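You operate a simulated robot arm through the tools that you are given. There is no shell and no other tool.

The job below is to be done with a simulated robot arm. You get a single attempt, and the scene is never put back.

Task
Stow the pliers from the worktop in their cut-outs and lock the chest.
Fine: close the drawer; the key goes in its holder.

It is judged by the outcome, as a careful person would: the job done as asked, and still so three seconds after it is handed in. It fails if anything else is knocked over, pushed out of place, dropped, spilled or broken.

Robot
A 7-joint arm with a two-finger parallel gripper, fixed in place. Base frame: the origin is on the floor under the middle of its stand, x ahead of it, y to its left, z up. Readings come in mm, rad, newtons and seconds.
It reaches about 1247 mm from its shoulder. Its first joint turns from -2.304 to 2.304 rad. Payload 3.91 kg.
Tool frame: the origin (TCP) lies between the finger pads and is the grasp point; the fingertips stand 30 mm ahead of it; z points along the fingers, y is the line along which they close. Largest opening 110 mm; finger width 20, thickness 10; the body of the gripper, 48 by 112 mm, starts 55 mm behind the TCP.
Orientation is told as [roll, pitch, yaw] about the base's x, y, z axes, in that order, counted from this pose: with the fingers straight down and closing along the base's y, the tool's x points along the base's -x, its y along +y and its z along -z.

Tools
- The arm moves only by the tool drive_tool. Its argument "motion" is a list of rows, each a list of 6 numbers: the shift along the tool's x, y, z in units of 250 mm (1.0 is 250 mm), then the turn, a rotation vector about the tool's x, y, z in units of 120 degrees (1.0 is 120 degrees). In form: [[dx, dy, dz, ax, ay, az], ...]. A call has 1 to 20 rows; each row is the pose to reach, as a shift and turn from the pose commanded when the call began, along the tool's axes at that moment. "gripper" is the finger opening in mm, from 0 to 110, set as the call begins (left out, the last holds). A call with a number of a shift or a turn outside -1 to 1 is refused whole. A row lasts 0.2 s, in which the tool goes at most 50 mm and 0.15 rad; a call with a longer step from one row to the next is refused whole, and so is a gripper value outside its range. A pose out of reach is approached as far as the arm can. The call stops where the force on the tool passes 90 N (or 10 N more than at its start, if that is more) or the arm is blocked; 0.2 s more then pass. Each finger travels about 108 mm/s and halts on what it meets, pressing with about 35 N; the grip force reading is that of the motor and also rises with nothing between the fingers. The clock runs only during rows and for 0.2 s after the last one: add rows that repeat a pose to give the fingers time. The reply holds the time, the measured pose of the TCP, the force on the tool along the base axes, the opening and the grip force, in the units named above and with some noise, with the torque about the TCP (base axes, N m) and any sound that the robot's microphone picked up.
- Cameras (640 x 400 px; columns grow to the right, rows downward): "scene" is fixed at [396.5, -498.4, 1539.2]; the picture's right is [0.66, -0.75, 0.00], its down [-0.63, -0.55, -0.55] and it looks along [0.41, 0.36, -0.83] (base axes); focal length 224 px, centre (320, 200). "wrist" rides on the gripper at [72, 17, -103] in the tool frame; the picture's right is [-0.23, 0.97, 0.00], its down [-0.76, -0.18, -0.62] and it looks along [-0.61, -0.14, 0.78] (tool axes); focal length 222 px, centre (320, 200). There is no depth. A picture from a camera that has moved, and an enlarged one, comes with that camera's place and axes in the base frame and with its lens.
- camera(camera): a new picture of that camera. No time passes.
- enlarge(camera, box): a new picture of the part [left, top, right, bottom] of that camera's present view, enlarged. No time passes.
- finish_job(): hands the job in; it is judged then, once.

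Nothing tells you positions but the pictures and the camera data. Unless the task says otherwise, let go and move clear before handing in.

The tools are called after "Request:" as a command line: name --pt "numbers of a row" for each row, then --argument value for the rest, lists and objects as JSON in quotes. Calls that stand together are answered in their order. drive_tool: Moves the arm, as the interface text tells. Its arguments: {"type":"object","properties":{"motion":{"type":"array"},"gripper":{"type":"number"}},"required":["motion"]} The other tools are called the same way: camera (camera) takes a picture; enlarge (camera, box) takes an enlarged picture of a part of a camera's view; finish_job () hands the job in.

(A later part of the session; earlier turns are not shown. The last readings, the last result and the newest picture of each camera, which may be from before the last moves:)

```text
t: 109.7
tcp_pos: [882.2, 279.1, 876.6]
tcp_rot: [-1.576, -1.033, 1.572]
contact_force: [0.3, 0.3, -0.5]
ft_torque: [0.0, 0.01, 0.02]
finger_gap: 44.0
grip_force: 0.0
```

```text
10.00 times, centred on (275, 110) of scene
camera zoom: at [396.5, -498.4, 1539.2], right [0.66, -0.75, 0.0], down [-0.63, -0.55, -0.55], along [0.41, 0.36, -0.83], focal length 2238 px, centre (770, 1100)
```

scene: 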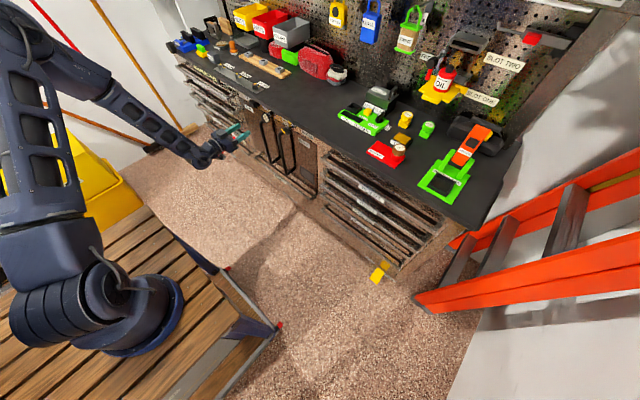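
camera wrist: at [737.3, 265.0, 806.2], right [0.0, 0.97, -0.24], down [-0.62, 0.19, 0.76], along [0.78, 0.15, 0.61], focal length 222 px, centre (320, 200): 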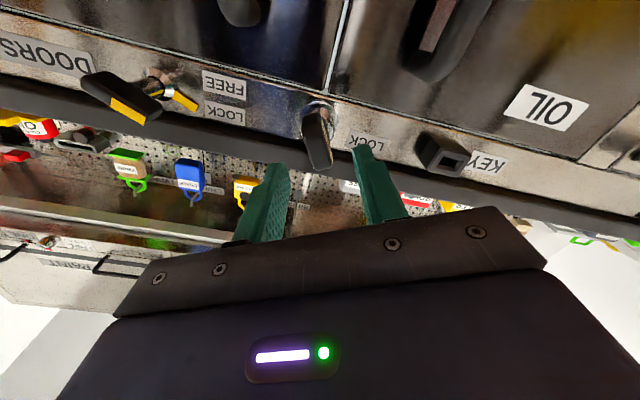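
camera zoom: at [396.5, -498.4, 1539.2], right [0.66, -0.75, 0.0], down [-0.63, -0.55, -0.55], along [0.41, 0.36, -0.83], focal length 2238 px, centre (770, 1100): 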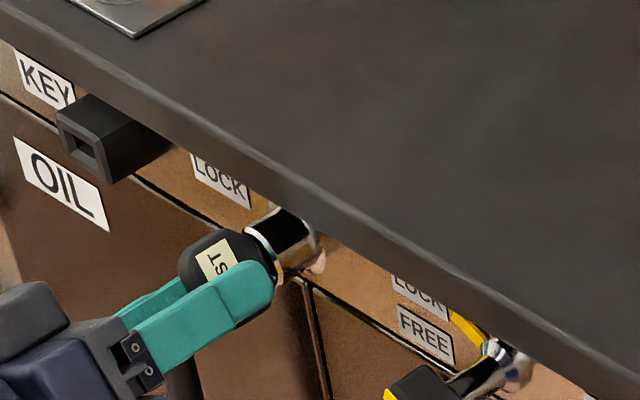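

The fingers flank the bow up to the collar. I'll close on the key.

Request:
drive_tool --pt "0 0 0 0 0 0" --pt "0 0 0 0 0 0" --pt "0 0 0 0 0 0" --gripper 0

Request:
camera --camera "wrist"

Request:
enlarge --camera "wrist" --box '[240, 80, 400, 200]'

Request:
enlarge --camera "scene" --box '[250, 90, 300, 130]'

```text
t: 110.5
tcp_pos: [880.8, 278.9, 876.9]
tcp_rot: [-1.577, -1.032, 1.572]
contact_force: [-0.2, -5.0, 3.2]
ft_torque: [0.0, -0.05, -0.06]
finger_gap: 14.1
grip_force: 35.0
```

```text
taken
camera wrist: at [777.0, 256.9, 805.7], right [0.0, 0.95, -0.3], down [-0.62, 0.24, 0.74], along [0.78, 0.19, 0.6], focal length 222 px, centre (320, 200)
```

wrist: 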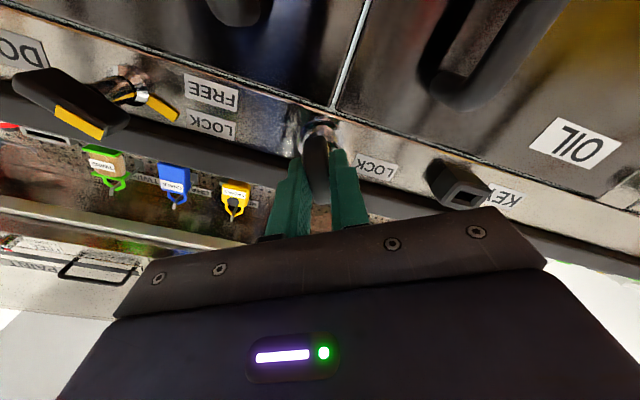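

```text
3.33 times, centred on (320, 140) of wrist
camera zoom: at [777.0, 256.9, 805.7], right [0.0, 0.95, -0.3], down [-0.62, 0.24, 0.74], along [0.78, 0.19, 0.6], focal length 740 px, centre (320, 400)
```

zoom: 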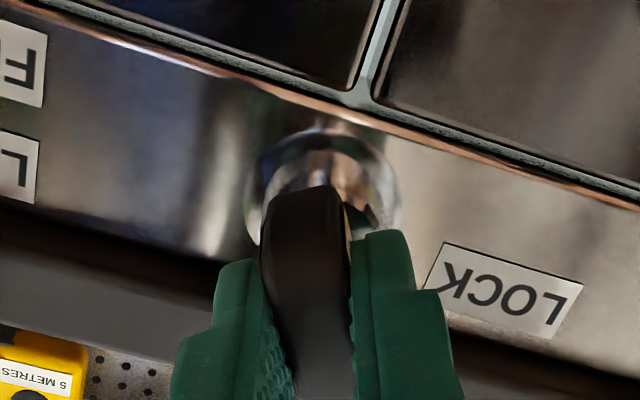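

```text
10.00 times, centred on (275, 110) of scene
camera zoom: at [396.5, -498.4, 1539.2], right [0.66, -0.75, 0.0], down [-0.63, -0.55, -0.55], along [0.41, 0.36, -0.83], focal length 2238 px, centre (770, 1100)
```

zoom: 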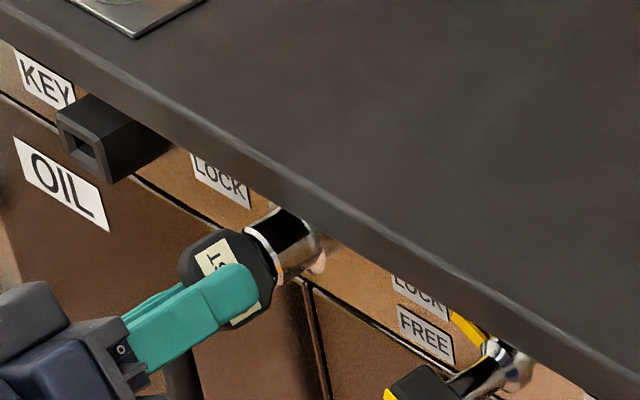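

The key is gripped (gap 14.1 mm), with about 6 N of side load from a small offset. I'll ease that off and then turn gently toward LOCK, watching the torque.

Request:
drive_tool --pt "0 -0.002 0 0 0 0" --pt "0 -0.003 0 0 0 0" --pt "0 -0.003 0 0 0 0"

Request:
drive_tool --pt "0 0 0 0 0 -0.03" --pt "0 0 0 0 0 -0.06" --pt "0 0 0 0 0 -0.09" --pt "0 0 0 0 0 -0.09"

Request:
enlarge --camera "wrist" --box '[240, 80, 400, 200]'

Request:
enlarge --camera "scene" --box '[250, 90, 300, 130]'

```text
t: 111.3
tcp_pos: [880.8, 278.2, 877.6]
tcp_rot: [-1.577, -1.033, 1.575]
contact_force: [11.1, -1.7, 3.6]
ft_torque: [0.02, 0.01, -0.01]
finger_gap: 13.6
grip_force: 34.9
```

```text
t: 112.3
tcp_pos: [880.6, 278.9, 878.0]
tcp_rot: [-1.575, -0.842, 1.569]
contact_force: [14.5, -5.4, -1.9]
ft_torque: [0.0, 0.12, -0.13]
finger_gap: 13.7
grip_force: 35.2
```

```text
3.33 times, centred on (320, 140) of wrist
camera zoom: at [776.8, 243.6, 811.7], right [0.0, 0.88, -0.48], down [-0.62, 0.38, 0.69], along [0.78, 0.3, 0.55], focal length 740 px, centre (320, 400)
```

zoom: 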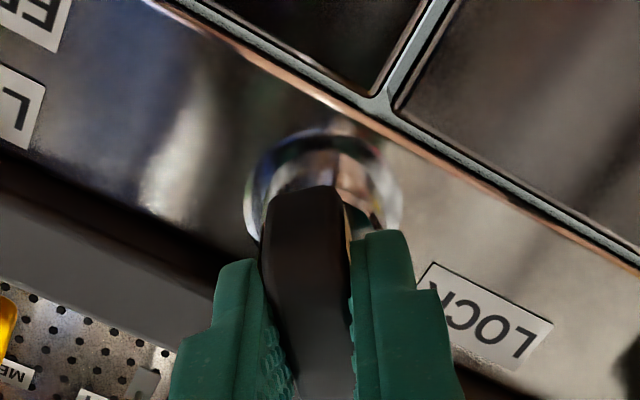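

```text
10.00 times, centred on (275, 110) of scene
camera zoom: at [396.5, -498.4, 1539.2], right [0.66, -0.75, 0.0], down [-0.63, -0.55, -0.55], along [0.41, 0.36, -0.83], focal length 2238 px, centre (770, 1100)
```

zoom: 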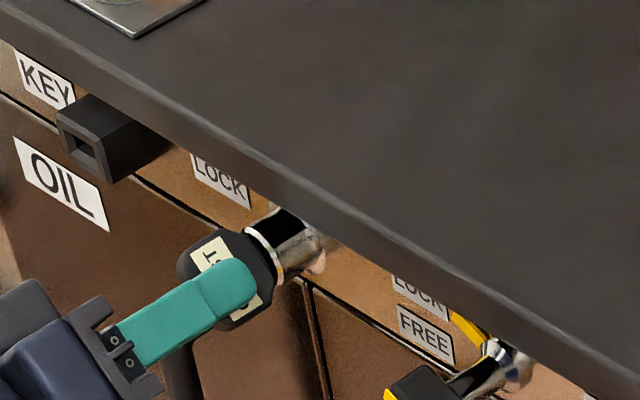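

The key turns with the gripper and with almost no torque. I'll continue toward LOCK.

Request:
drive_tool --pt "0 0 0 0 0 -0.04" --pt "0 0 0 0 0 -0.08" --pt "0 0 0 0 0 -0.12" --pt "0 0 0 0 0 -0.16" --pt "0 0 0 0 0 -0.16"

Request:
enlarge --camera "wrist" --box '[240, 80, 400, 200]'

Request:
enlarge --camera "scene" --box '[250, 90, 300, 130]'

```text
t: 113.5
tcp_pos: [880.8, 277.7, 878.6]
tcp_rot: [-1.577, -0.508, 1.571]
contact_force: [10.2, -18.2, 12.4]
ft_torque: [0.08, -0.26, -0.5]
finger_gap: 13.7
grip_force: 35.6
```

```text
3.33 times, centred on (320, 140) of wrist
camera zoom: at [776.7, 223.7, 827.4], right [0.01, 0.67, -0.74], down [-0.62, 0.58, 0.52], along [0.78, 0.46, 0.42], focal length 740 px, centre (320, 400)
```

zoom: 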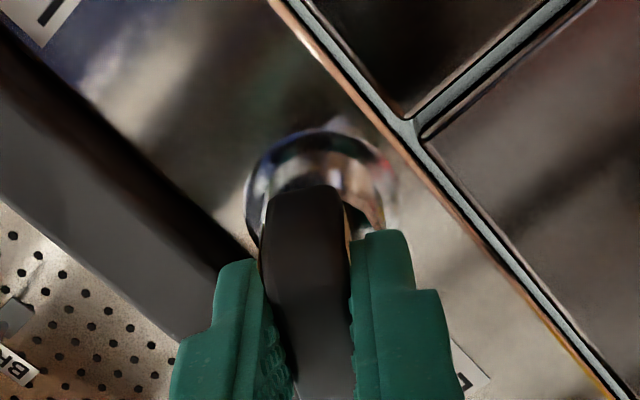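

```text
10.00 times, centred on (275, 110) of scene
camera zoom: at [396.5, -498.4, 1539.2], right [0.66, -0.75, 0.0], down [-0.63, -0.55, -0.55], along [0.41, 0.36, -0.83], focal length 2238 px, centre (770, 1100)
```

zoom: 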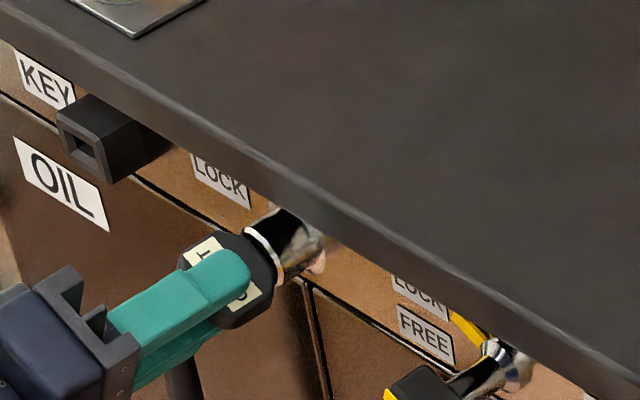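

About 20 N of side load has built up from a slight axis offset. I'll shift to relieve it before turning further.

Request:
drive_tool --pt "0.0016 -0.0036 0 0 0 0" --pt "0.0033 -0.0073 0 0 0 0" --pt "0.0033 -0.0073 0 0 0 0"

Request:
drive_tool --pt "0 0 0 0 0 0"

```text
t: 114.3
tcp_pos: [880.3, 277.3, 878.8]
tcp_rot: [-1.574, -0.509, 1.57]
contact_force: [16.6, -7.8, 8.5]
ft_torque: [0.02, -0.21, -0.13]
finger_gap: 13.6
grip_force: 34.6
```

```text
t: 114.7
tcp_pos: [880.1, 277.6, 878.0]
tcp_rot: [-1.573, -0.509, 1.571]
contact_force: [18.0, -4.6, 9.0]
ft_torque: [0.03, -0.2, -0.03]
finger_gap: 13.7
grip_force: 35.3
```

Request:
drive_tool --pt "0 -0.0025 0.0015 0 0 0" --pt "0 -0.0047 0.003 0 0 0" --pt "0 -0.0047 0.003 0 0 0"

Request:
drive_tool --pt "0 0 0 0 0 -0.04" --pt "0 0 0 0 0 -0.08" --pt "0 0 0 0 0 -0.12" --pt "0 0 0 0 0 -0.12"

Request:
enlarge --camera "wrist" --box '[240, 80, 400, 200]'

Request:
enlarge --camera "scene" --box '[250, 90, 300, 130]'

```text
t: 115.5
tcp_pos: [880.3, 278.2, 878.6]
tcp_rot: [-1.57, -0.509, 1.573]
contact_force: [7.9, 3.1, -3.2]
ft_torque: [-0.01, 0.1, 0.25]
finger_gap: 13.7
grip_force: 34.8
```

```text
t: 116.5
tcp_pos: [881.3, 275.9, 879.4]
tcp_rot: [-1.573, -0.257, 1.57]
contact_force: [-15.9, 3.5, -9.3]
ft_torque: [-0.05, 0.28, 0.36]
finger_gap: 14.0
grip_force: 35.3
```

```text
3.33 times, centred on (320, 140) of wrist
camera zoom: at [776.5, 212.3, 844.1], right [0.0, 0.47, -0.88], down [-0.62, 0.69, 0.36], along [0.78, 0.55, 0.29], focal length 740 px, centre (320, 400)
```

zoom: 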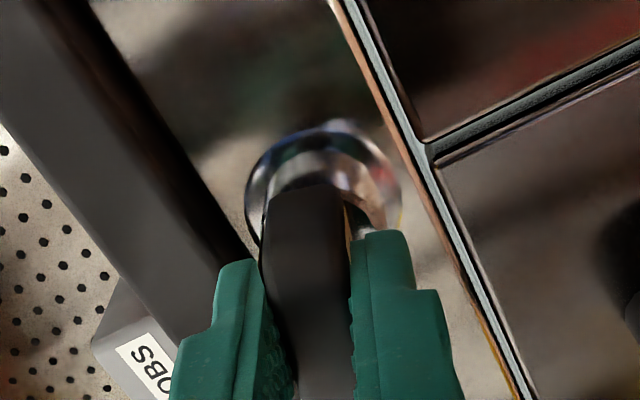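

```text
10.00 times, centred on (275, 110) of scene
camera zoom: at [396.5, -498.4, 1539.2], right [0.66, -0.75, 0.0], down [-0.63, -0.55, -0.55], along [0.41, 0.36, -0.83], focal length 2238 px, centre (770, 1100)
```

zoom: 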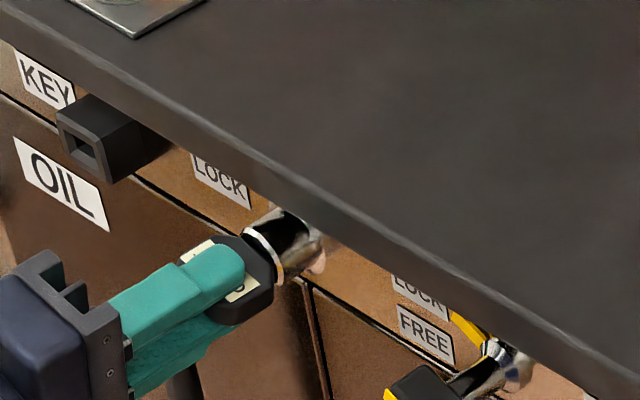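

About 15° to go to horizontal, with small forces. I'll trim the position slightly and finish the turn.

Request:
drive_tool --pt "0 0.0015 -0.001 0 0 0" --pt "0 0.0025 -0.002 0 0 -0.03" --pt "0 0.0025 -0.002 0 0 -0.06" --pt "0 0.0025 -0.002 0 0 -0.06"

Request:
drive_tool --pt "0 0 0 0 0 -0.03" --pt "0 0 0 0 0 -0.0625" --pt "0 0 0 0 0 -0.0625"

Request:
camera --camera "wrist"

Request:
enlarge --camera "scene" --box '[250, 90, 300, 130]'

```text
t: 117.5
tcp_pos: [880.7, 277.8, 879.7]
tcp_rot: [-1.573, -0.131, 1.571]
contact_force: [-8.7, 9.4, -8.2]
ft_torque: [-0.03, 0.35, 0.48]
finger_gap: 14.0
grip_force: 34.9
```

```text
t: 118.3
tcp_pos: [882.0, 276.5, 880.0]
tcp_rot: [-1.571, -0.002, 1.568]
contact_force: [-0.6, 12.2, -6.6]
ft_torque: [0.09, 0.3, 0.57]
finger_gap: 13.7
grip_force: 35.1
```

```text
taken
camera wrist: at [776.5, 205.6, 862.3], right [0.0, 0.23, -0.97], down [-0.62, 0.76, 0.18], along [0.78, 0.61, 0.14], focal length 222 px, centre (320, 200)
```

wrist: 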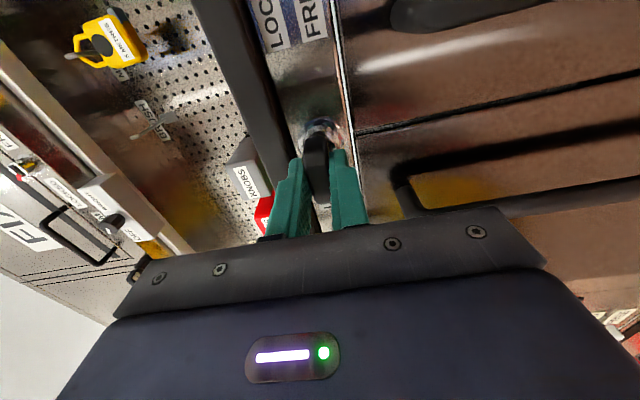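

```text
10.00 times, centred on (275, 110) of scene
camera zoom: at [396.5, -498.4, 1539.2], right [0.66, -0.75, 0.0], down [-0.63, -0.55, -0.55], along [0.41, 0.36, -0.83], focal length 2238 px, centre (770, 1100)
```

zoom: 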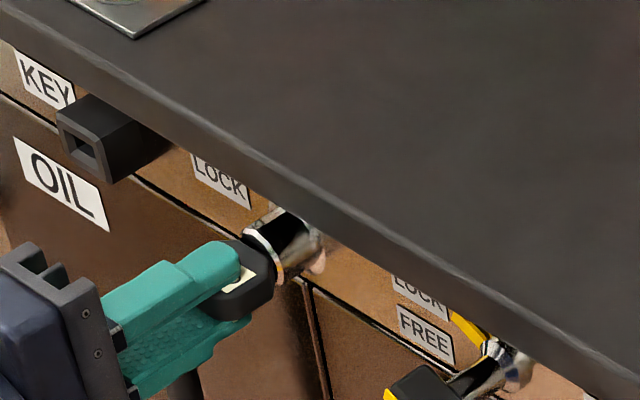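

The key is now horizontal, pointing at LOCK, with no hard stop felt yet. I'll turn a few degrees more to see whether there's an end stop.

Request:
drive_tool --pt "0 0 0 0 0 -0.025" --pt "0 0 0 0 0 -0.05" --pt "0 0 0 0 0 -0.05"

Request:
enlarge --camera "wrist" --box '[240, 80, 400, 200]'

Request:
enlarge --camera "scene" --box '[255, 95, 285, 120]'

```text
t: 119.1
tcp_pos: [880.0, 275.9, 880.1]
tcp_rot: [-1.575, 0.103, 1.566]
contact_force: [0.9, 1.7, 3.5]
ft_torque: [-0.01, 0.13, 0.32]
finger_gap: 14.5
grip_force: 34.5
```

```text
3.33 times, centred on (320, 140) of wrist
camera zoom: at [776.3, 202.7, 869.8], right [0.0, 0.13, -0.99], down [-0.62, 0.78, 0.1], along [0.78, 0.62, 0.08], focal length 740 px, centre (320, 400)
```

zoom: 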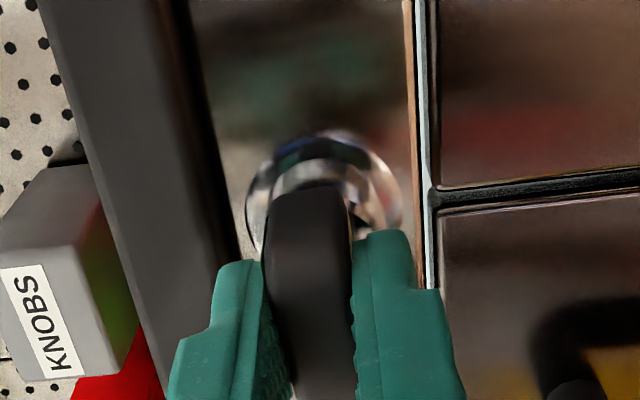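

```text
16.00 times, centred on (270, 108) of scene
camera zoom: at [396.5, -498.4, 1539.2], right [0.66, -0.75, 0.0], down [-0.63, -0.55, -0.55], along [0.41, 0.36, -0.83], focal length 3581 px, centre (1120, 1680)
```

zoom: 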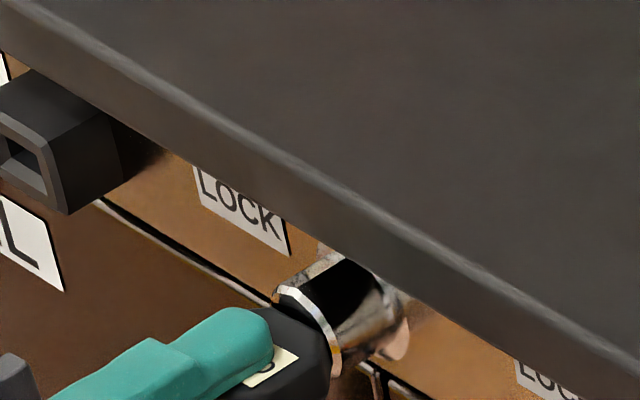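

Request:
drive_tool --pt "0 0 0 0 0 -0.025" --pt "0 0 0 0 0 -0.05" --pt "0 0 0 0 0 -0.05"

Request:
enlarge --camera "wrist" --box '[240, 80, 400, 200]'

Request:
enlarge --camera "scene" --box '[250, 95, 290, 125]'

```text
t: 119.9
tcp_pos: [880.4, 275.9, 878.3]
tcp_rot: [-1.576, 0.208, 1.567]
contact_force: [-13.5, -6.8, 6.6]
ft_torque: [0.79, -0.23, -0.3]
finger_gap: 15.6
grip_force: 34.9
```

```text
3.33 times, centred on (320, 140) of wrist
camera zoom: at [776.1, 202.6, 876.7], right [0.0, 0.02, -1.0], down [-0.62, 0.78, 0.01], along [0.78, 0.62, 0.01], focal length 740 px, centre (320, 400)
```

zoom: 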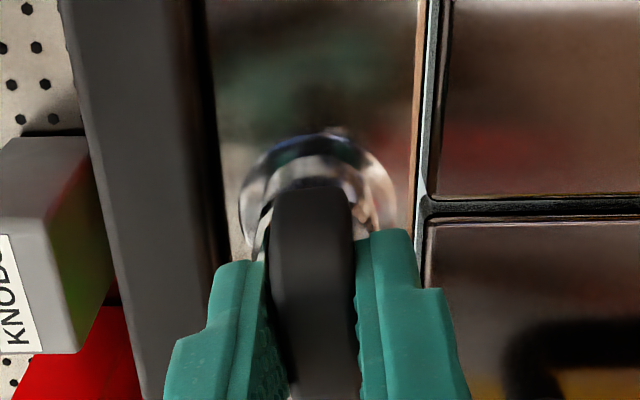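

```text
13.33 times, centred on (270, 110) of scene
camera zoom: at [396.5, -498.4, 1539.2], right [0.66, -0.75, 0.0], down [-0.63, -0.55, -0.55], along [0.41, 0.36, -0.83], focal length 2984 px, centre (987, 1400)
```

zoom: 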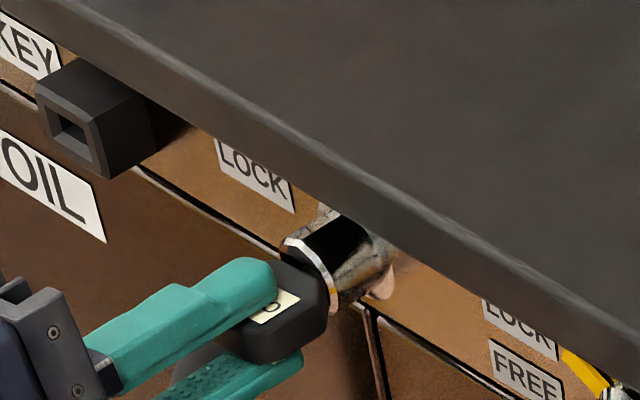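

The torque rose to 0.8 N·m and the key stopped following, so that's the LOCK end stop. I'll unwind the extra few degrees so the fingers sit flat on the key again, then test withdrawing it.

Request:
drive_tool --pt "0 0 0 0 0 0.03" --pt "0 0 0 0 0 0.065" --pt "0 0 0 0 0 0.065"

Request:
enlarge --camera "wrist" --box '[240, 80, 400, 200]'

```text
t: 120.7
tcp_pos: [879.9, 276.3, 879.1]
tcp_rot: [-1.572, 0.072, 1.569]
contact_force: [-21.0, -1.4, 5.6]
ft_torque: [0.02, -0.11, -0.01]
finger_gap: 13.8
grip_force: 34.9
```

```text
3.33 times, centred on (320, 140) of wrist
camera zoom: at [776.5, 204.0, 866.4], right [0.0, 0.16, -0.99], down [-0.62, 0.77, 0.12], along [0.78, 0.61, 0.1], focal length 740 px, centre (320, 400)
```

zoom: 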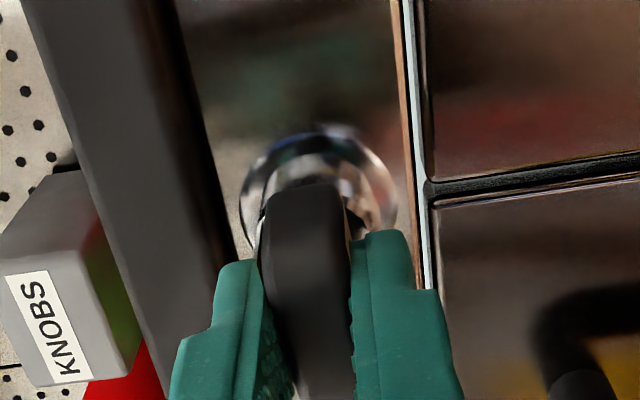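

The fingers sit flat on the key at the LOCK stop with zero torque. I'll pull straight out gently.

Request:
drive_tool --pt "0 0 -0.006 0 0 0" --pt "0 0 -0.012 0 0 0" --pt "0 0 -0.02 0 0 0" --pt "0 0 -0.02 0 0 0"

Request:
enlarge --camera "wrist" --box '[240, 80, 400, 200]'

Request:
enlarge --camera "scene" --box '[250, 95, 290, 125]'

```text
t: 121.7
tcp_pos: [876.0, 275.9, 877.7]
tcp_rot: [-1.572, 0.073, 1.57]
contact_force: [0.5, 1.7, -0.8]
ft_torque: [0.03, 0.06, 0.11]
finger_gap: 13.7
grip_force: 35.2
```

```text
3.33 times, centred on (320, 140) of wrist
camera zoom: at [771.5, 203.8, 866.9], right [0.0, 0.16, -0.99], down [-0.62, 0.77, 0.12], along [0.78, 0.61, 0.1], focal length 740 px, centre (320, 400)
```

zoom: 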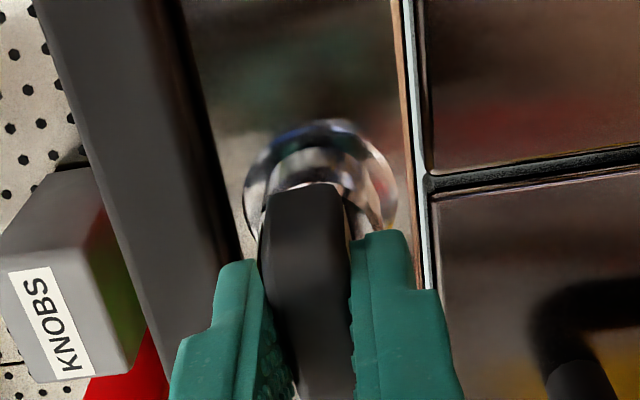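

```text
13.33 times, centred on (270, 110) of scene
camera zoom: at [396.5, -498.4, 1539.2], right [0.66, -0.75, 0.0], down [-0.63, -0.55, -0.55], along [0.41, 0.36, -0.83], focal length 2984 px, centre (987, 1400)
```

zoom: 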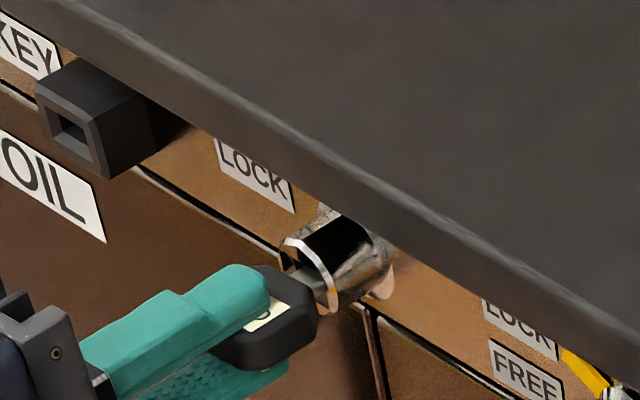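

It slides out freely with no force, so the key releases at LOCK as it should. I'll withdraw it the rest of the way.

Request:
drive_tool --pt "0 0 -0.03 0 0 0" --pt "0 0 -0.06 0 0 0" --pt "0 0 -0.1 0 0 0" --pt "0 0 -0.14 0 0 0" --pt "0 0 -0.2 0 0 0" --pt "0 0 -0.28 0 0 0" --pt "0 0 -0.28 0 0 0"

Request:
camera --camera "wrist"

Request:
enlarge --camera "wrist" --box '[240, 80, 400, 200]'

Request:
enlarge --camera "scene" --box '[230, 85, 300, 135]'

```text
t: 123.3
tcp_pos: [804.2, 276.1, 879.7]
tcp_rot: [-1.573, 0.071, 1.571]
contact_force: [0.0, 0.1, -0.9]
ft_torque: [0.02, 0.05, 0.0]
finger_gap: 13.9
grip_force: 35.2
```

```text
taken
camera wrist: at [699.6, 203.3, 866.7], right [0.0, 0.16, -0.99], down [-0.62, 0.77, 0.12], along [0.78, 0.61, 0.1], focal length 222 px, centre (320, 200)
```

wrist: 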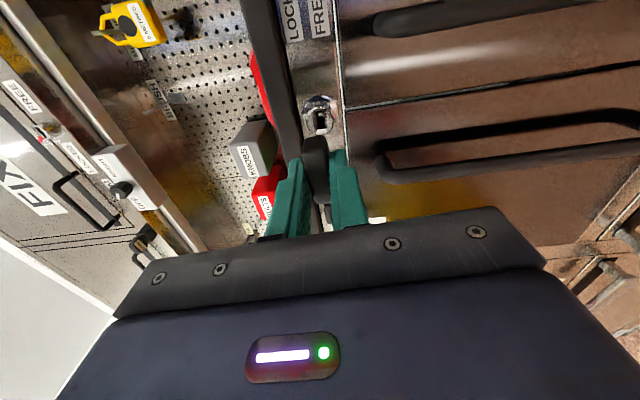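

```text
3.33 times, centred on (320, 140) of wrist
camera zoom: at [699.6, 203.3, 866.7], right [0.0, 0.16, -0.99], down [-0.62, 0.77, 0.12], along [0.78, 0.61, 0.1], focal length 740 px, centre (320, 400)
```

zoom: 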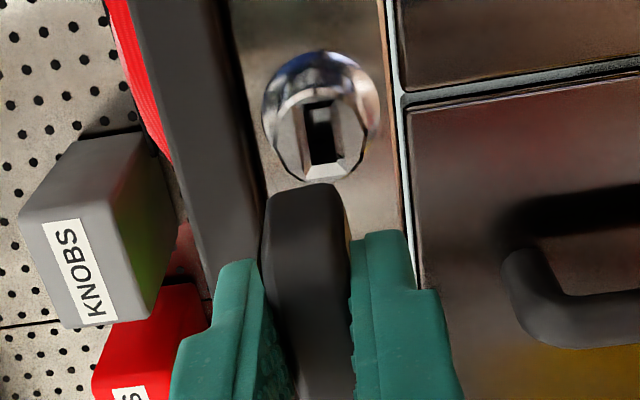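

```text
8.00 times, centred on (265, 110) of scene
camera zoom: at [396.5, -498.4, 1539.2], right [0.66, -0.75, 0.0], down [-0.63, -0.55, -0.55], along [0.41, 0.36, -0.83], focal length 1790 px, centre (760, 920)
```

zoom: 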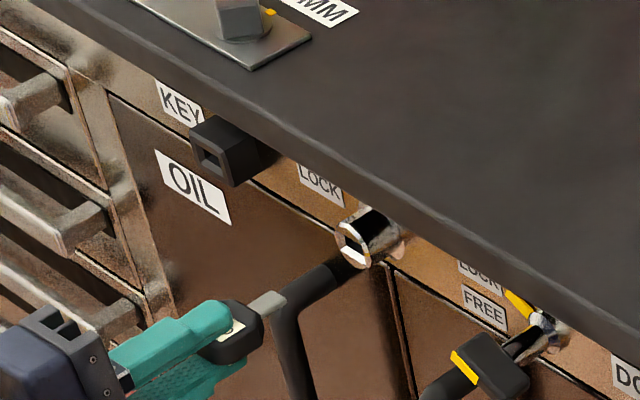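

The key is out, a flat bow with a short rectangular blade. The KEY holder's slot is about 130 mm to the left at the same height, near (929, 411, 879). I'll move across in front of it and level the key.

Request:
drive_tool --pt "-0.07 -0.005 0 0 0 0.005" --pt "-0.16 -0.011 0 0 0 0.012" --pt "-0.26 -0.018 0 0 0 0.018" --pt "-0.36 -0.025 0 0 0 0.025" --pt "-0.46 -0.032 0 0 0 0.031" --pt "-0.519 -0.036 0 0 0 0.0333" --pt "-0.519 -0.036 0 0 0 0.0333" --pt "-0.519 -0.036 0 0 0 0.0333"

Request:
camera --camera "wrist"

Request:
enlarge --camera "wrist" --box '[240, 80, 400, 200]'

Request:
enlarge --camera "scene" --box '[200, 70, 290, 130]'

```text
t: 125.1
tcp_pos: [806.3, 407.0, 879.0]
tcp_rot: [-1.574, 0.004, 1.57]
contact_force: [-0.4, -0.8, 0.0]
ft_torque: [-0.03, 0.03, 0.02]
finger_gap: 13.8
grip_force: 34.6
```

```text
taken
camera wrist: at [701.3, 335.9, 860.5], right [0.0, 0.22, -0.97], down [-0.62, 0.76, 0.17], along [0.78, 0.61, 0.14], focal length 222 px, centre (320, 200)
```

wrist: 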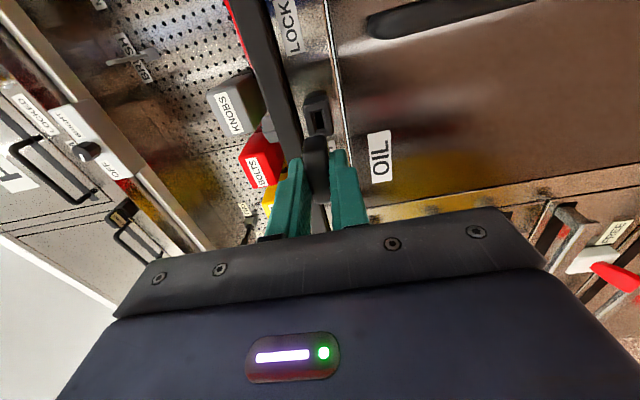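

```text
3.33 times, centred on (320, 140) of wrist
camera zoom: at [701.3, 335.9, 860.5], right [0.0, 0.22, -0.97], down [-0.62, 0.76, 0.17], along [0.78, 0.61, 0.14], focal length 740 px, centre (320, 400)
```

zoom: 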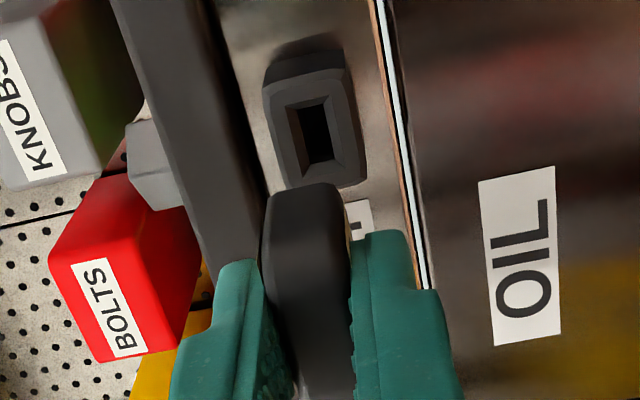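

```text
6.67 times, centred on (245, 100) of scene
camera zoom: at [396.5, -498.4, 1539.2], right [0.66, -0.75, 0.0], down [-0.63, -0.55, -0.55], along [0.41, 0.36, -0.83], focal length 1492 px, centre (820, 867)
```

zoom: 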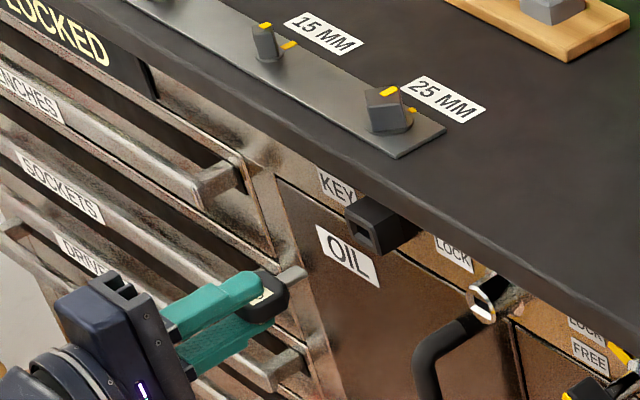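

The status sign now reads "LOCKED". The holder slot is in view just beyond the key. I'll enlarge both to line up precisely.

Request:
enlarge --camera "wrist" --box '[290, 90, 350, 140]'

Request:
enlarge --camera "scene" --box '[170, 50, 240, 110]'

Request:
enlarge --camera "scene" --box '[225, 85, 275, 125]'

```text
8.00 times, centred on (320, 115) of wrist
camera zoom: at [701.3, 335.9, 860.5], right [0.0, 0.22, -0.97], down [-0.62, 0.76, 0.17], along [0.78, 0.61, 0.14], focal length 1777 px, centre (320, 880)
```

zoom: 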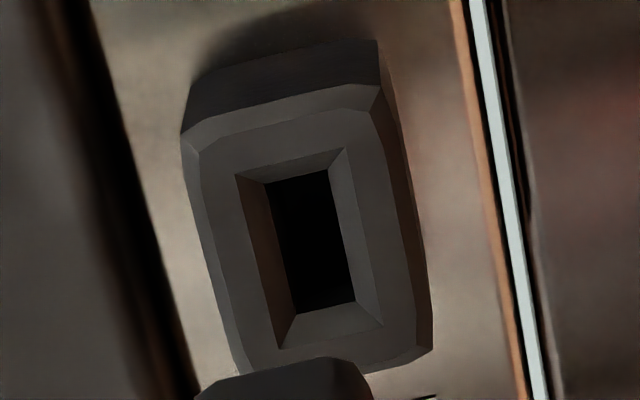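

```text
6.67 times, centred on (205, 80) of scene
camera zoom: at [396.5, -498.4, 1539.2], right [0.66, -0.75, 0.0], down [-0.63, -0.55, -0.55], along [0.41, 0.36, -0.83], focal length 1492 px, centre (1087, 1000)
```

zoom: 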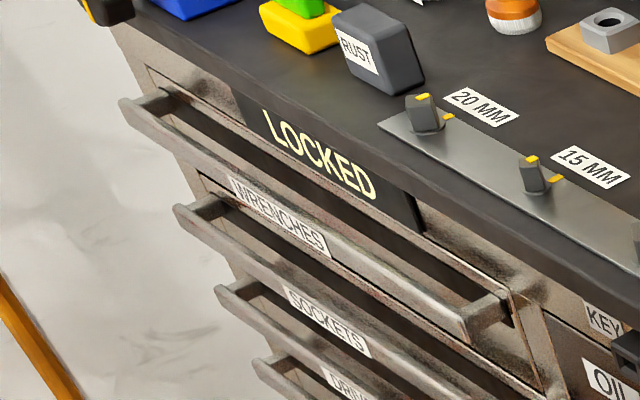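

```text
10.00 times, centred on (250, 105) of scene
camera zoom: at [396.5, -498.4, 1539.2], right [0.66, -0.75, 0.0], down [-0.63, -0.55, -0.55], along [0.41, 0.36, -0.83], focal length 2238 px, centre (1020, 1150)
```

zoom: 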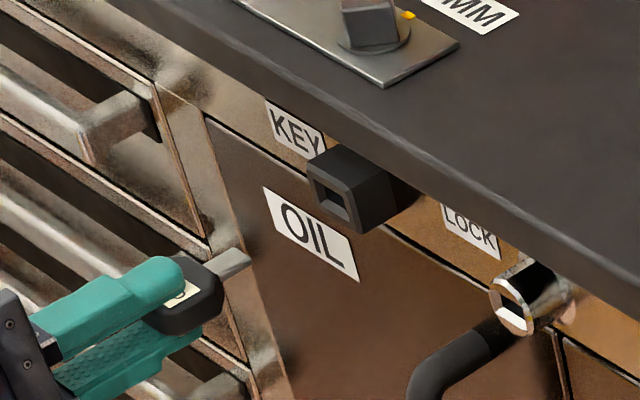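

The sign on the chest reads LOCKED. The slot is roughly 20 x 8 mm with a chamfer, and about 1.7 mm above where the key currently points. I'll adjust and bring the blade tip up to the slot.

Request:
drive_tool --pt "-0.003 -0.007 0.04 0 0 0" --pt "-0.003 -0.007 0.1 0 0 0" --pt "-0.003 -0.007 0.16 0 0 0" --pt "-0.003 -0.007 0.2 0 0 0" --pt "-0.003 -0.007 0.2 0 0 0" --pt "-0.003 -0.007 0.2 0 0 0"

Request:
enlarge --camera "wrist" --box '[260, 80, 380, 170]'

Request:
enlarge --camera "scene" --box '[225, 85, 275, 125]'

```text
t: 126.5
tcp_pos: [856.1, 408.4, 878.5]
tcp_rot: [-1.573, 0.001, 1.57]
contact_force: [0.5, 0.2, -0.2]
ft_torque: [0.0, 0.04, 0.0]
finger_gap: 13.6
grip_force: 34.6
```

```text
4.44 times, centred on (320, 125) of wrist
camera zoom: at [751.3, 337.2, 862.3], right [0.0, 0.23, -0.97], down [-0.62, 0.76, 0.17], along [0.78, 0.61, 0.14], focal length 987 px, centre (320, 533)
```

zoom: 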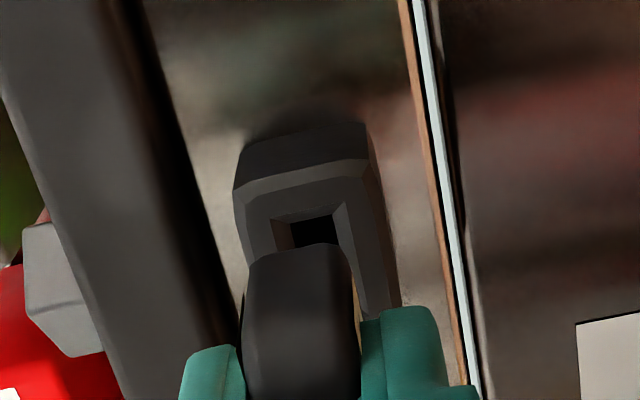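

```text
10.00 times, centred on (250, 105) of scene
camera zoom: at [396.5, -498.4, 1539.2], right [0.66, -0.75, 0.0], down [-0.63, -0.55, -0.55], along [0.41, 0.36, -0.83], focal length 2238 px, centre (1020, 1150)
```

zoom: 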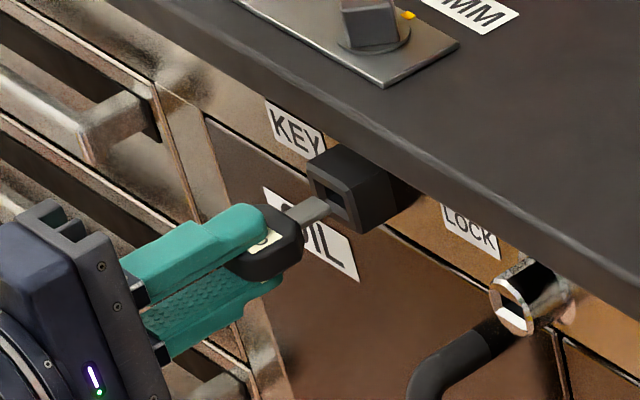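

Request:
enlarge --camera "scene" --box '[242, 95, 268, 115]'

Request:
enlarge --camera "wrist" --box '[295, 100, 345, 150]'

```text
16.00 times, centred on (255, 105) of scene
camera zoom: at [396.5, -498.4, 1539.2], right [0.66, -0.75, 0.0], down [-0.63, -0.55, -0.55], along [0.41, 0.36, -0.83], focal length 3581 px, centre (1360, 1720)
```

zoom: 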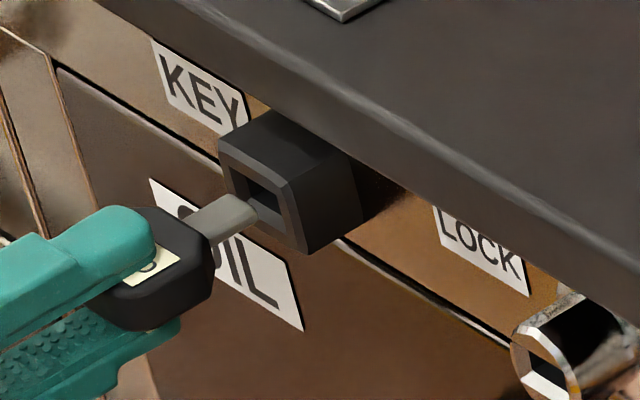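

```text
8.00 times, centred on (320, 125) of wrist
camera zoom: at [751.3, 337.2, 862.3], right [0.0, 0.23, -0.97], down [-0.62, 0.76, 0.17], along [0.78, 0.61, 0.14], focal length 1777 px, centre (320, 800)
```

zoom: 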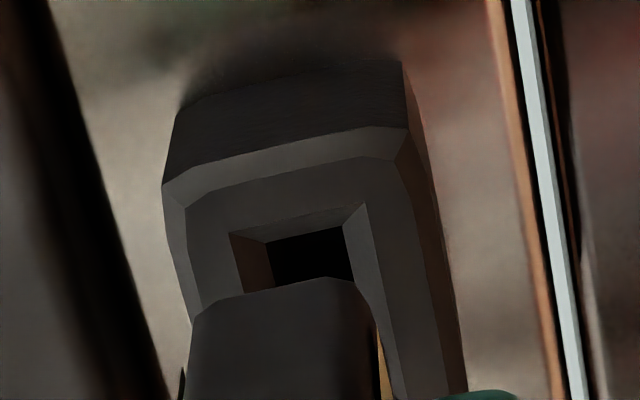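

Blade and slot agree to within about 0.2 mm vertically and about 1 mm sideways, well inside the chamfer. I'll insert slowly.

Request:
drive_tool --pt "0 0 0.012 0 0 0" --pt "0 0 0.024 0 0 0" --pt "0 0 0.036 0 0 0" --pt "0 0 0.048 0 0 0" --pt "0 0 0.048 0 0 0"

Request:
enlarge --camera "scene" --box '[242, 95, 268, 115]'

```text
t: 127.7
tcp_pos: [867.7, 409.7, 882.2]
tcp_rot: [-1.573, 0.004, 1.569]
contact_force: [-0.9, -0.3, 0.4]
ft_torque: [0.01, 0.02, -0.03]
finger_gap: 13.8
grip_force: 35.0
```

```text
16.00 times, centred on (255, 105) of scene
camera zoom: at [396.5, -498.4, 1539.2], right [0.66, -0.75, 0.0], down [-0.63, -0.55, -0.55], along [0.41, 0.36, -0.83], focal length 3581 px, centre (1360, 1720)
```

zoom: 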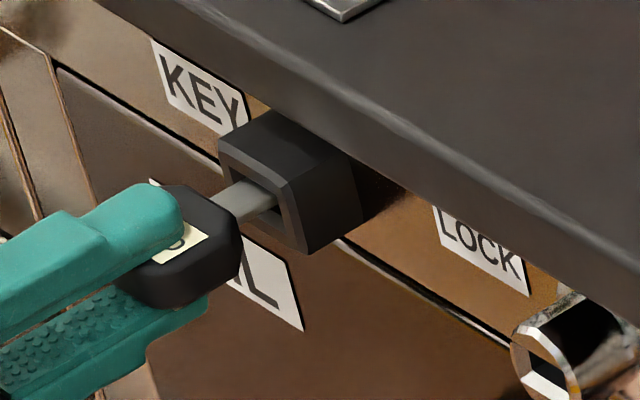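

The blade is entering the slot with no contact force. I'll carry on.

Request:
drive_tool --pt "0 0 0.01 0 0 0" --pt "0 0 0.02 0 0 0" --pt "0 0 0.03 0 0 0" --pt "0 0 0.04 0 0 0" --pt "0 0 0.04 0 0 0"

Request:
enlarge --camera "scene" --box '[242, 95, 268, 115]'

Request:
enlarge --camera "wrist" --box '[260, 80, 380, 170]'

```text
t: 128.9
tcp_pos: [877.8, 407.8, 879.8]
tcp_rot: [-1.573, 0.002, 1.569]
contact_force: [0.5, -0.3, 1.2]
ft_torque: [0.01, 0.04, 0.01]
finger_gap: 13.5
grip_force: 35.2
```

```text
16.00 times, centred on (255, 105) of scene
camera zoom: at [396.5, -498.4, 1539.2], right [0.66, -0.75, 0.0], down [-0.63, -0.55, -0.55], along [0.41, 0.36, -0.83], focal length 3581 px, centre (1360, 1720)
```

zoom: 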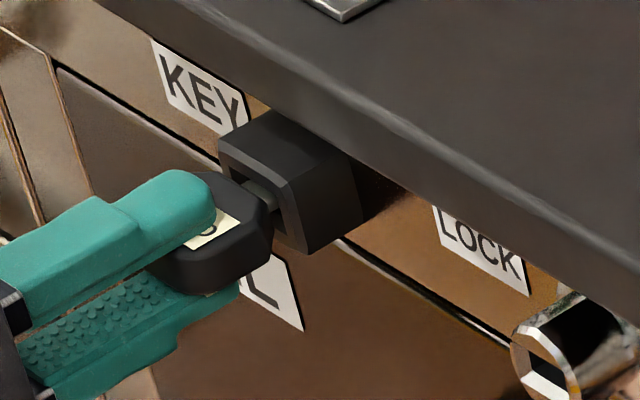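

```text
4.44 times, centred on (320, 125) of wrist
camera zoom: at [773.6, 336.2, 863.4], right [0.0, 0.22, -0.97], down [-0.62, 0.76, 0.17], along [0.78, 0.61, 0.14], focal length 987 px, centre (320, 533)
```

zoom: 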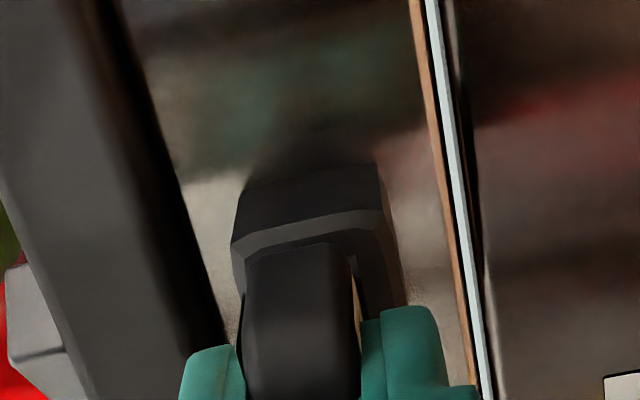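

The key is nearly seated. I'll take small steps until it bottoms out.

Request:
drive_tool --pt "0 0 0.008 0 0 0" --pt "0 0 0.016 0 0 0" --pt "0 0 0.02 0 0 0" --pt "0 0 0.02 0 0 0"

Request:
enlarge --camera "scene" --box '[242, 95, 268, 115]'

```text
t: 129.9
tcp_pos: [882.9, 407.9, 880.5]
tcp_rot: [-1.571, 0.002, 1.571]
contact_force: [-40.9, -6.8, -0.7]
ft_torque: [0.08, -0.06, -0.11]
finger_gap: 13.4
grip_force: 34.3
```

```text
16.00 times, centred on (255, 105) of scene
camera zoom: at [396.5, -498.4, 1539.2], right [0.66, -0.75, 0.0], down [-0.63, -0.55, -0.55], along [0.41, 0.36, -0.83], focal length 3581 px, centre (1360, 1720)
```

zoom: 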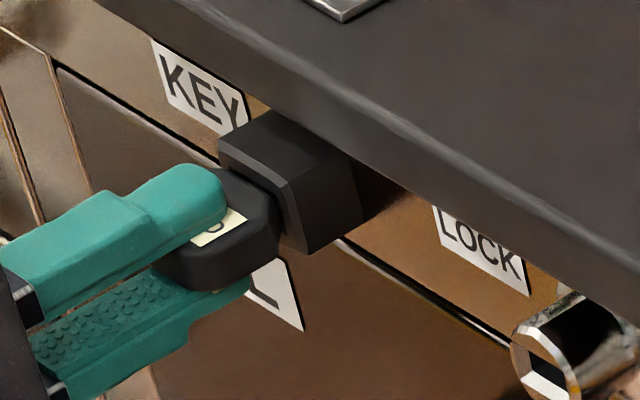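

It's seated, with firm contact at the holder face. I'll ease the pressure, open the fingers just a little because the worktop is close above, and back straight out.

Request:
drive_tool --pt "0 0 -0.003 0 0 0" --pt "0 0 -0.005 0 0 0" --pt "0 0 -0.005 0 0 0"

Request:
drive_tool --pt "0 0 0 0 0 0" --pt "0 0 0 0 0 0" --pt "0 0 0 0 0 0" --gripper 24

Request:
enlarge --camera "scene" --box '[242, 95, 268, 115]'

Request:
enlarge --camera "wrist" --box '[260, 80, 380, 170]'

```text
t: 130.7
tcp_pos: [882.1, 408.1, 880.3]
tcp_rot: [-1.573, 0.003, 1.569]
contact_force: [-18.0, 0.6, -7.9]
ft_torque: [0.05, 0.2, 0.21]
finger_gap: 13.8
grip_force: 34.6
```

```text
t: 131.5
tcp_pos: [882.8, 407.8, 881.3]
tcp_rot: [-1.572, 0.002, 1.569]
contact_force: [0.0, 0.3, -0.8]
ft_torque: [-0.01, 0.0, 0.02]
finger_gap: 23.8
grip_force: 0.0
```

```text
16.00 times, centred on (255, 105) of scene
camera zoom: at [396.5, -498.4, 1539.2], right [0.66, -0.75, 0.0], down [-0.63, -0.55, -0.55], along [0.41, 0.36, -0.83], focal length 3581 px, centre (1360, 1720)
```

zoom: 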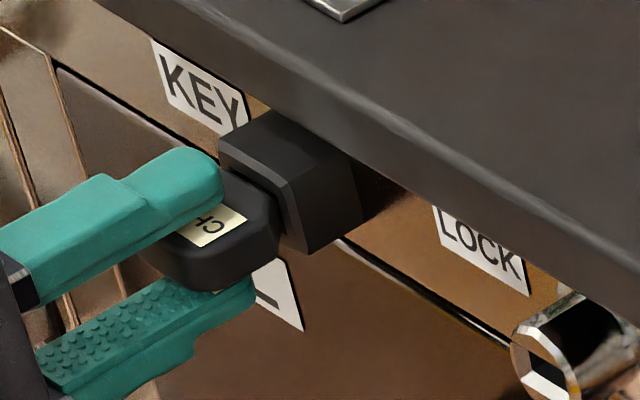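

```text
4.44 times, centred on (320, 125) of wrist
camera zoom: at [778.2, 335.9, 863.7], right [0.0, 0.22, -0.97], down [-0.62, 0.76, 0.17], along [0.78, 0.61, 0.14], focal length 987 px, centre (320, 533)
```

zoom: 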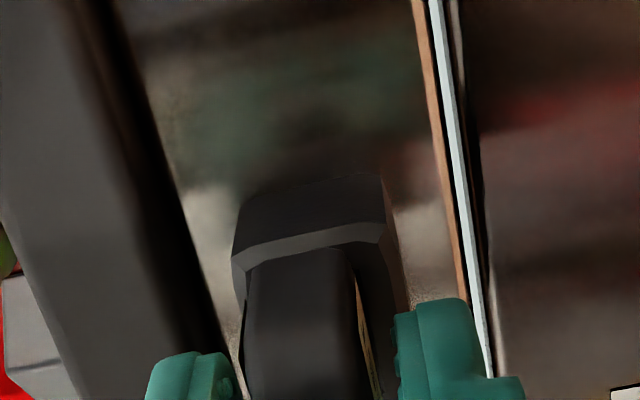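

The key stays in the holder. I'll back straight away from it.

Request:
drive_tool --pt "0 0 -0.03 0 0 0" --pt "0 0 -0.08 0 0 0" --pt "0 0 -0.16 0 0 0" --pt "0 0 -0.28 0 0 0" --pt "0 0 -0.44 0 0 0" --pt "0 0 -0.6 0 0 0" --pt "0 0 -0.6 0 0 0"

Request:
camera --camera "wrist"

Request:
enlarge --camera "scene" --box '[225, 85, 285, 130]'

Request:
camera --camera "scene"

```text
t: 133.1
tcp_pos: [731.8, 411.0, 880.5]
tcp_rot: [-1.574, 0.002, 1.568]
contact_force: [-0.5, -0.2, 0.3]
ft_torque: [0.01, 0.0, 0.01]
finger_gap: 23.9
grip_force: 0.1
```

```text
taken
camera wrist: at [627.2, 339.9, 863.3], right [0.0, 0.22, -0.97], down [-0.62, 0.76, 0.17], along [0.78, 0.61, 0.14], focal length 222 px, centre (320, 200)
```

wrist: 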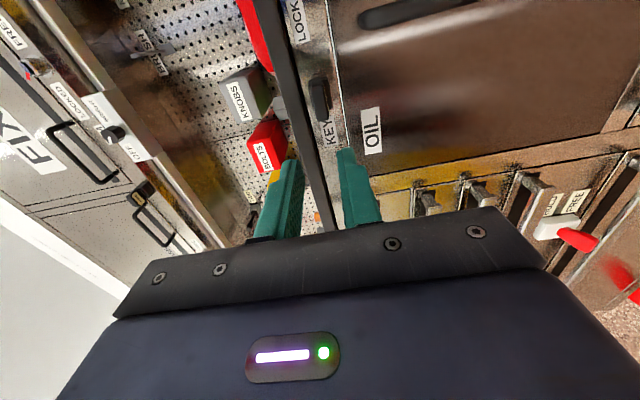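

```text
8.89 times, centred on (255, 108) of scene
camera zoom: at [396.5, -498.4, 1539.2], right [0.66, -0.75, 0.0], down [-0.63, -0.55, -0.55], along [0.41, 0.36, -0.83], focal length 1989 px, centre (898, 1022)
```

zoom: 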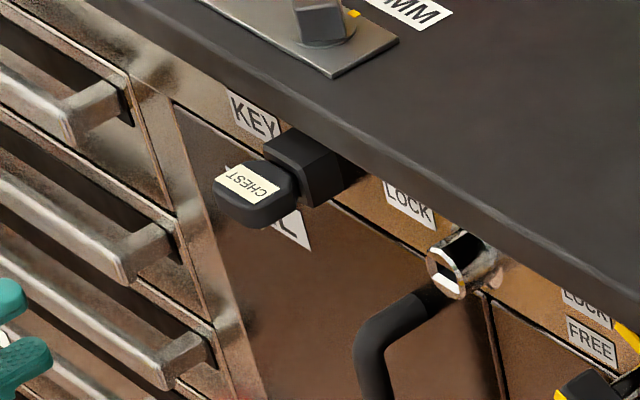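

```text
taken
```

scene: 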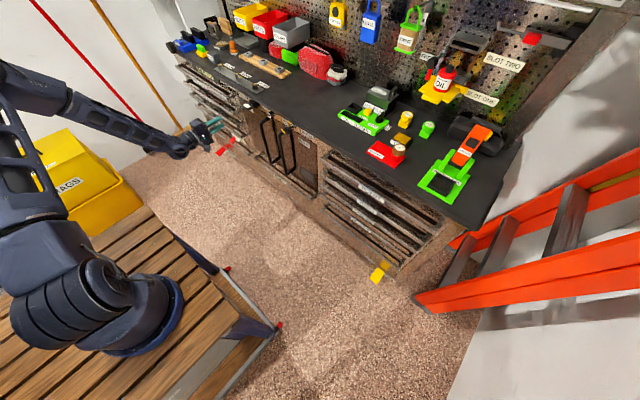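

The key is in its holder. I'll do a final check of the sign, the drawer and the worktop items.

Request:
enlarge --camera "scene" --box '[165, 40, 285, 130]'

Request:
enlarge --camera "scene" --box '[290, 130, 450, 280]'

Request:
enlarge --camera "scene" --box '[200, 0, 520, 210]'

```text
4.44 times, centred on (225, 85) of scene
camera zoom: at [396.5, -498.4, 1539.2], right [0.66, -0.75, 0.0], down [-0.63, -0.55, -0.55], along [0.41, 0.36, -0.83], focal length 995 px, centre (742, 711)
```

zoom: 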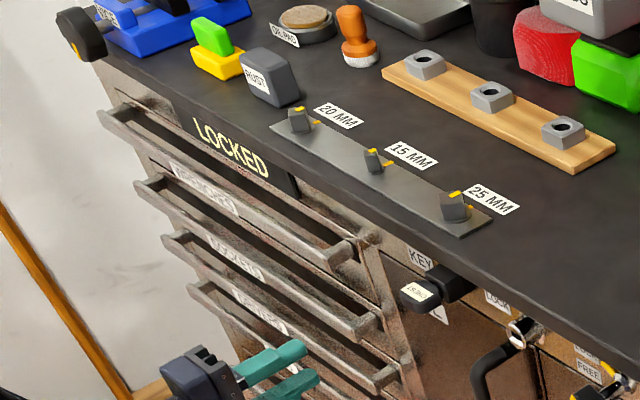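

```text
2.67 times, centred on (370, 205) of scene
camera zoom: at [396.5, -498.4, 1539.2], right [0.66, -0.75, 0.0], down [-0.63, -0.55, -0.55], along [0.41, 0.36, -0.83], focal length 597 px, centre (187, 187)
```

zoom: 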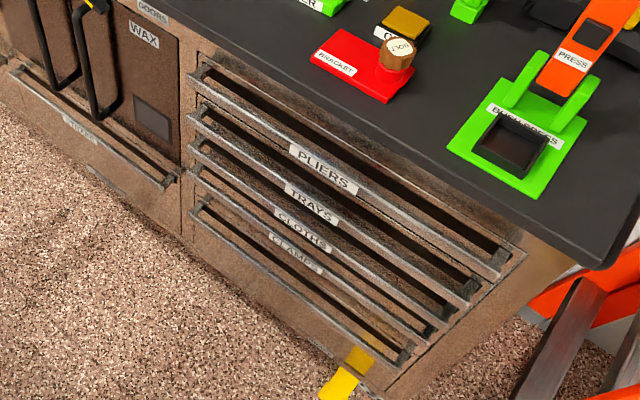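

```text
1.90 times, centred on (360, 105) of scene
camera zoom: at [396.5, -498.4, 1539.2], right [0.66, -0.75, 0.0], down [-0.63, -0.55, -0.55], along [0.41, 0.36, -0.83], focal length 426 px, centre (244, 381)
```

zoom: 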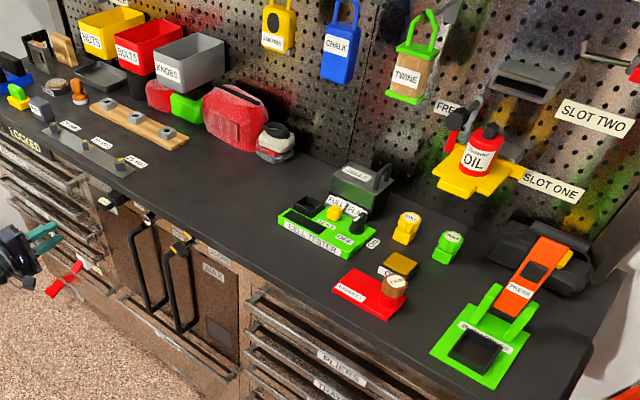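

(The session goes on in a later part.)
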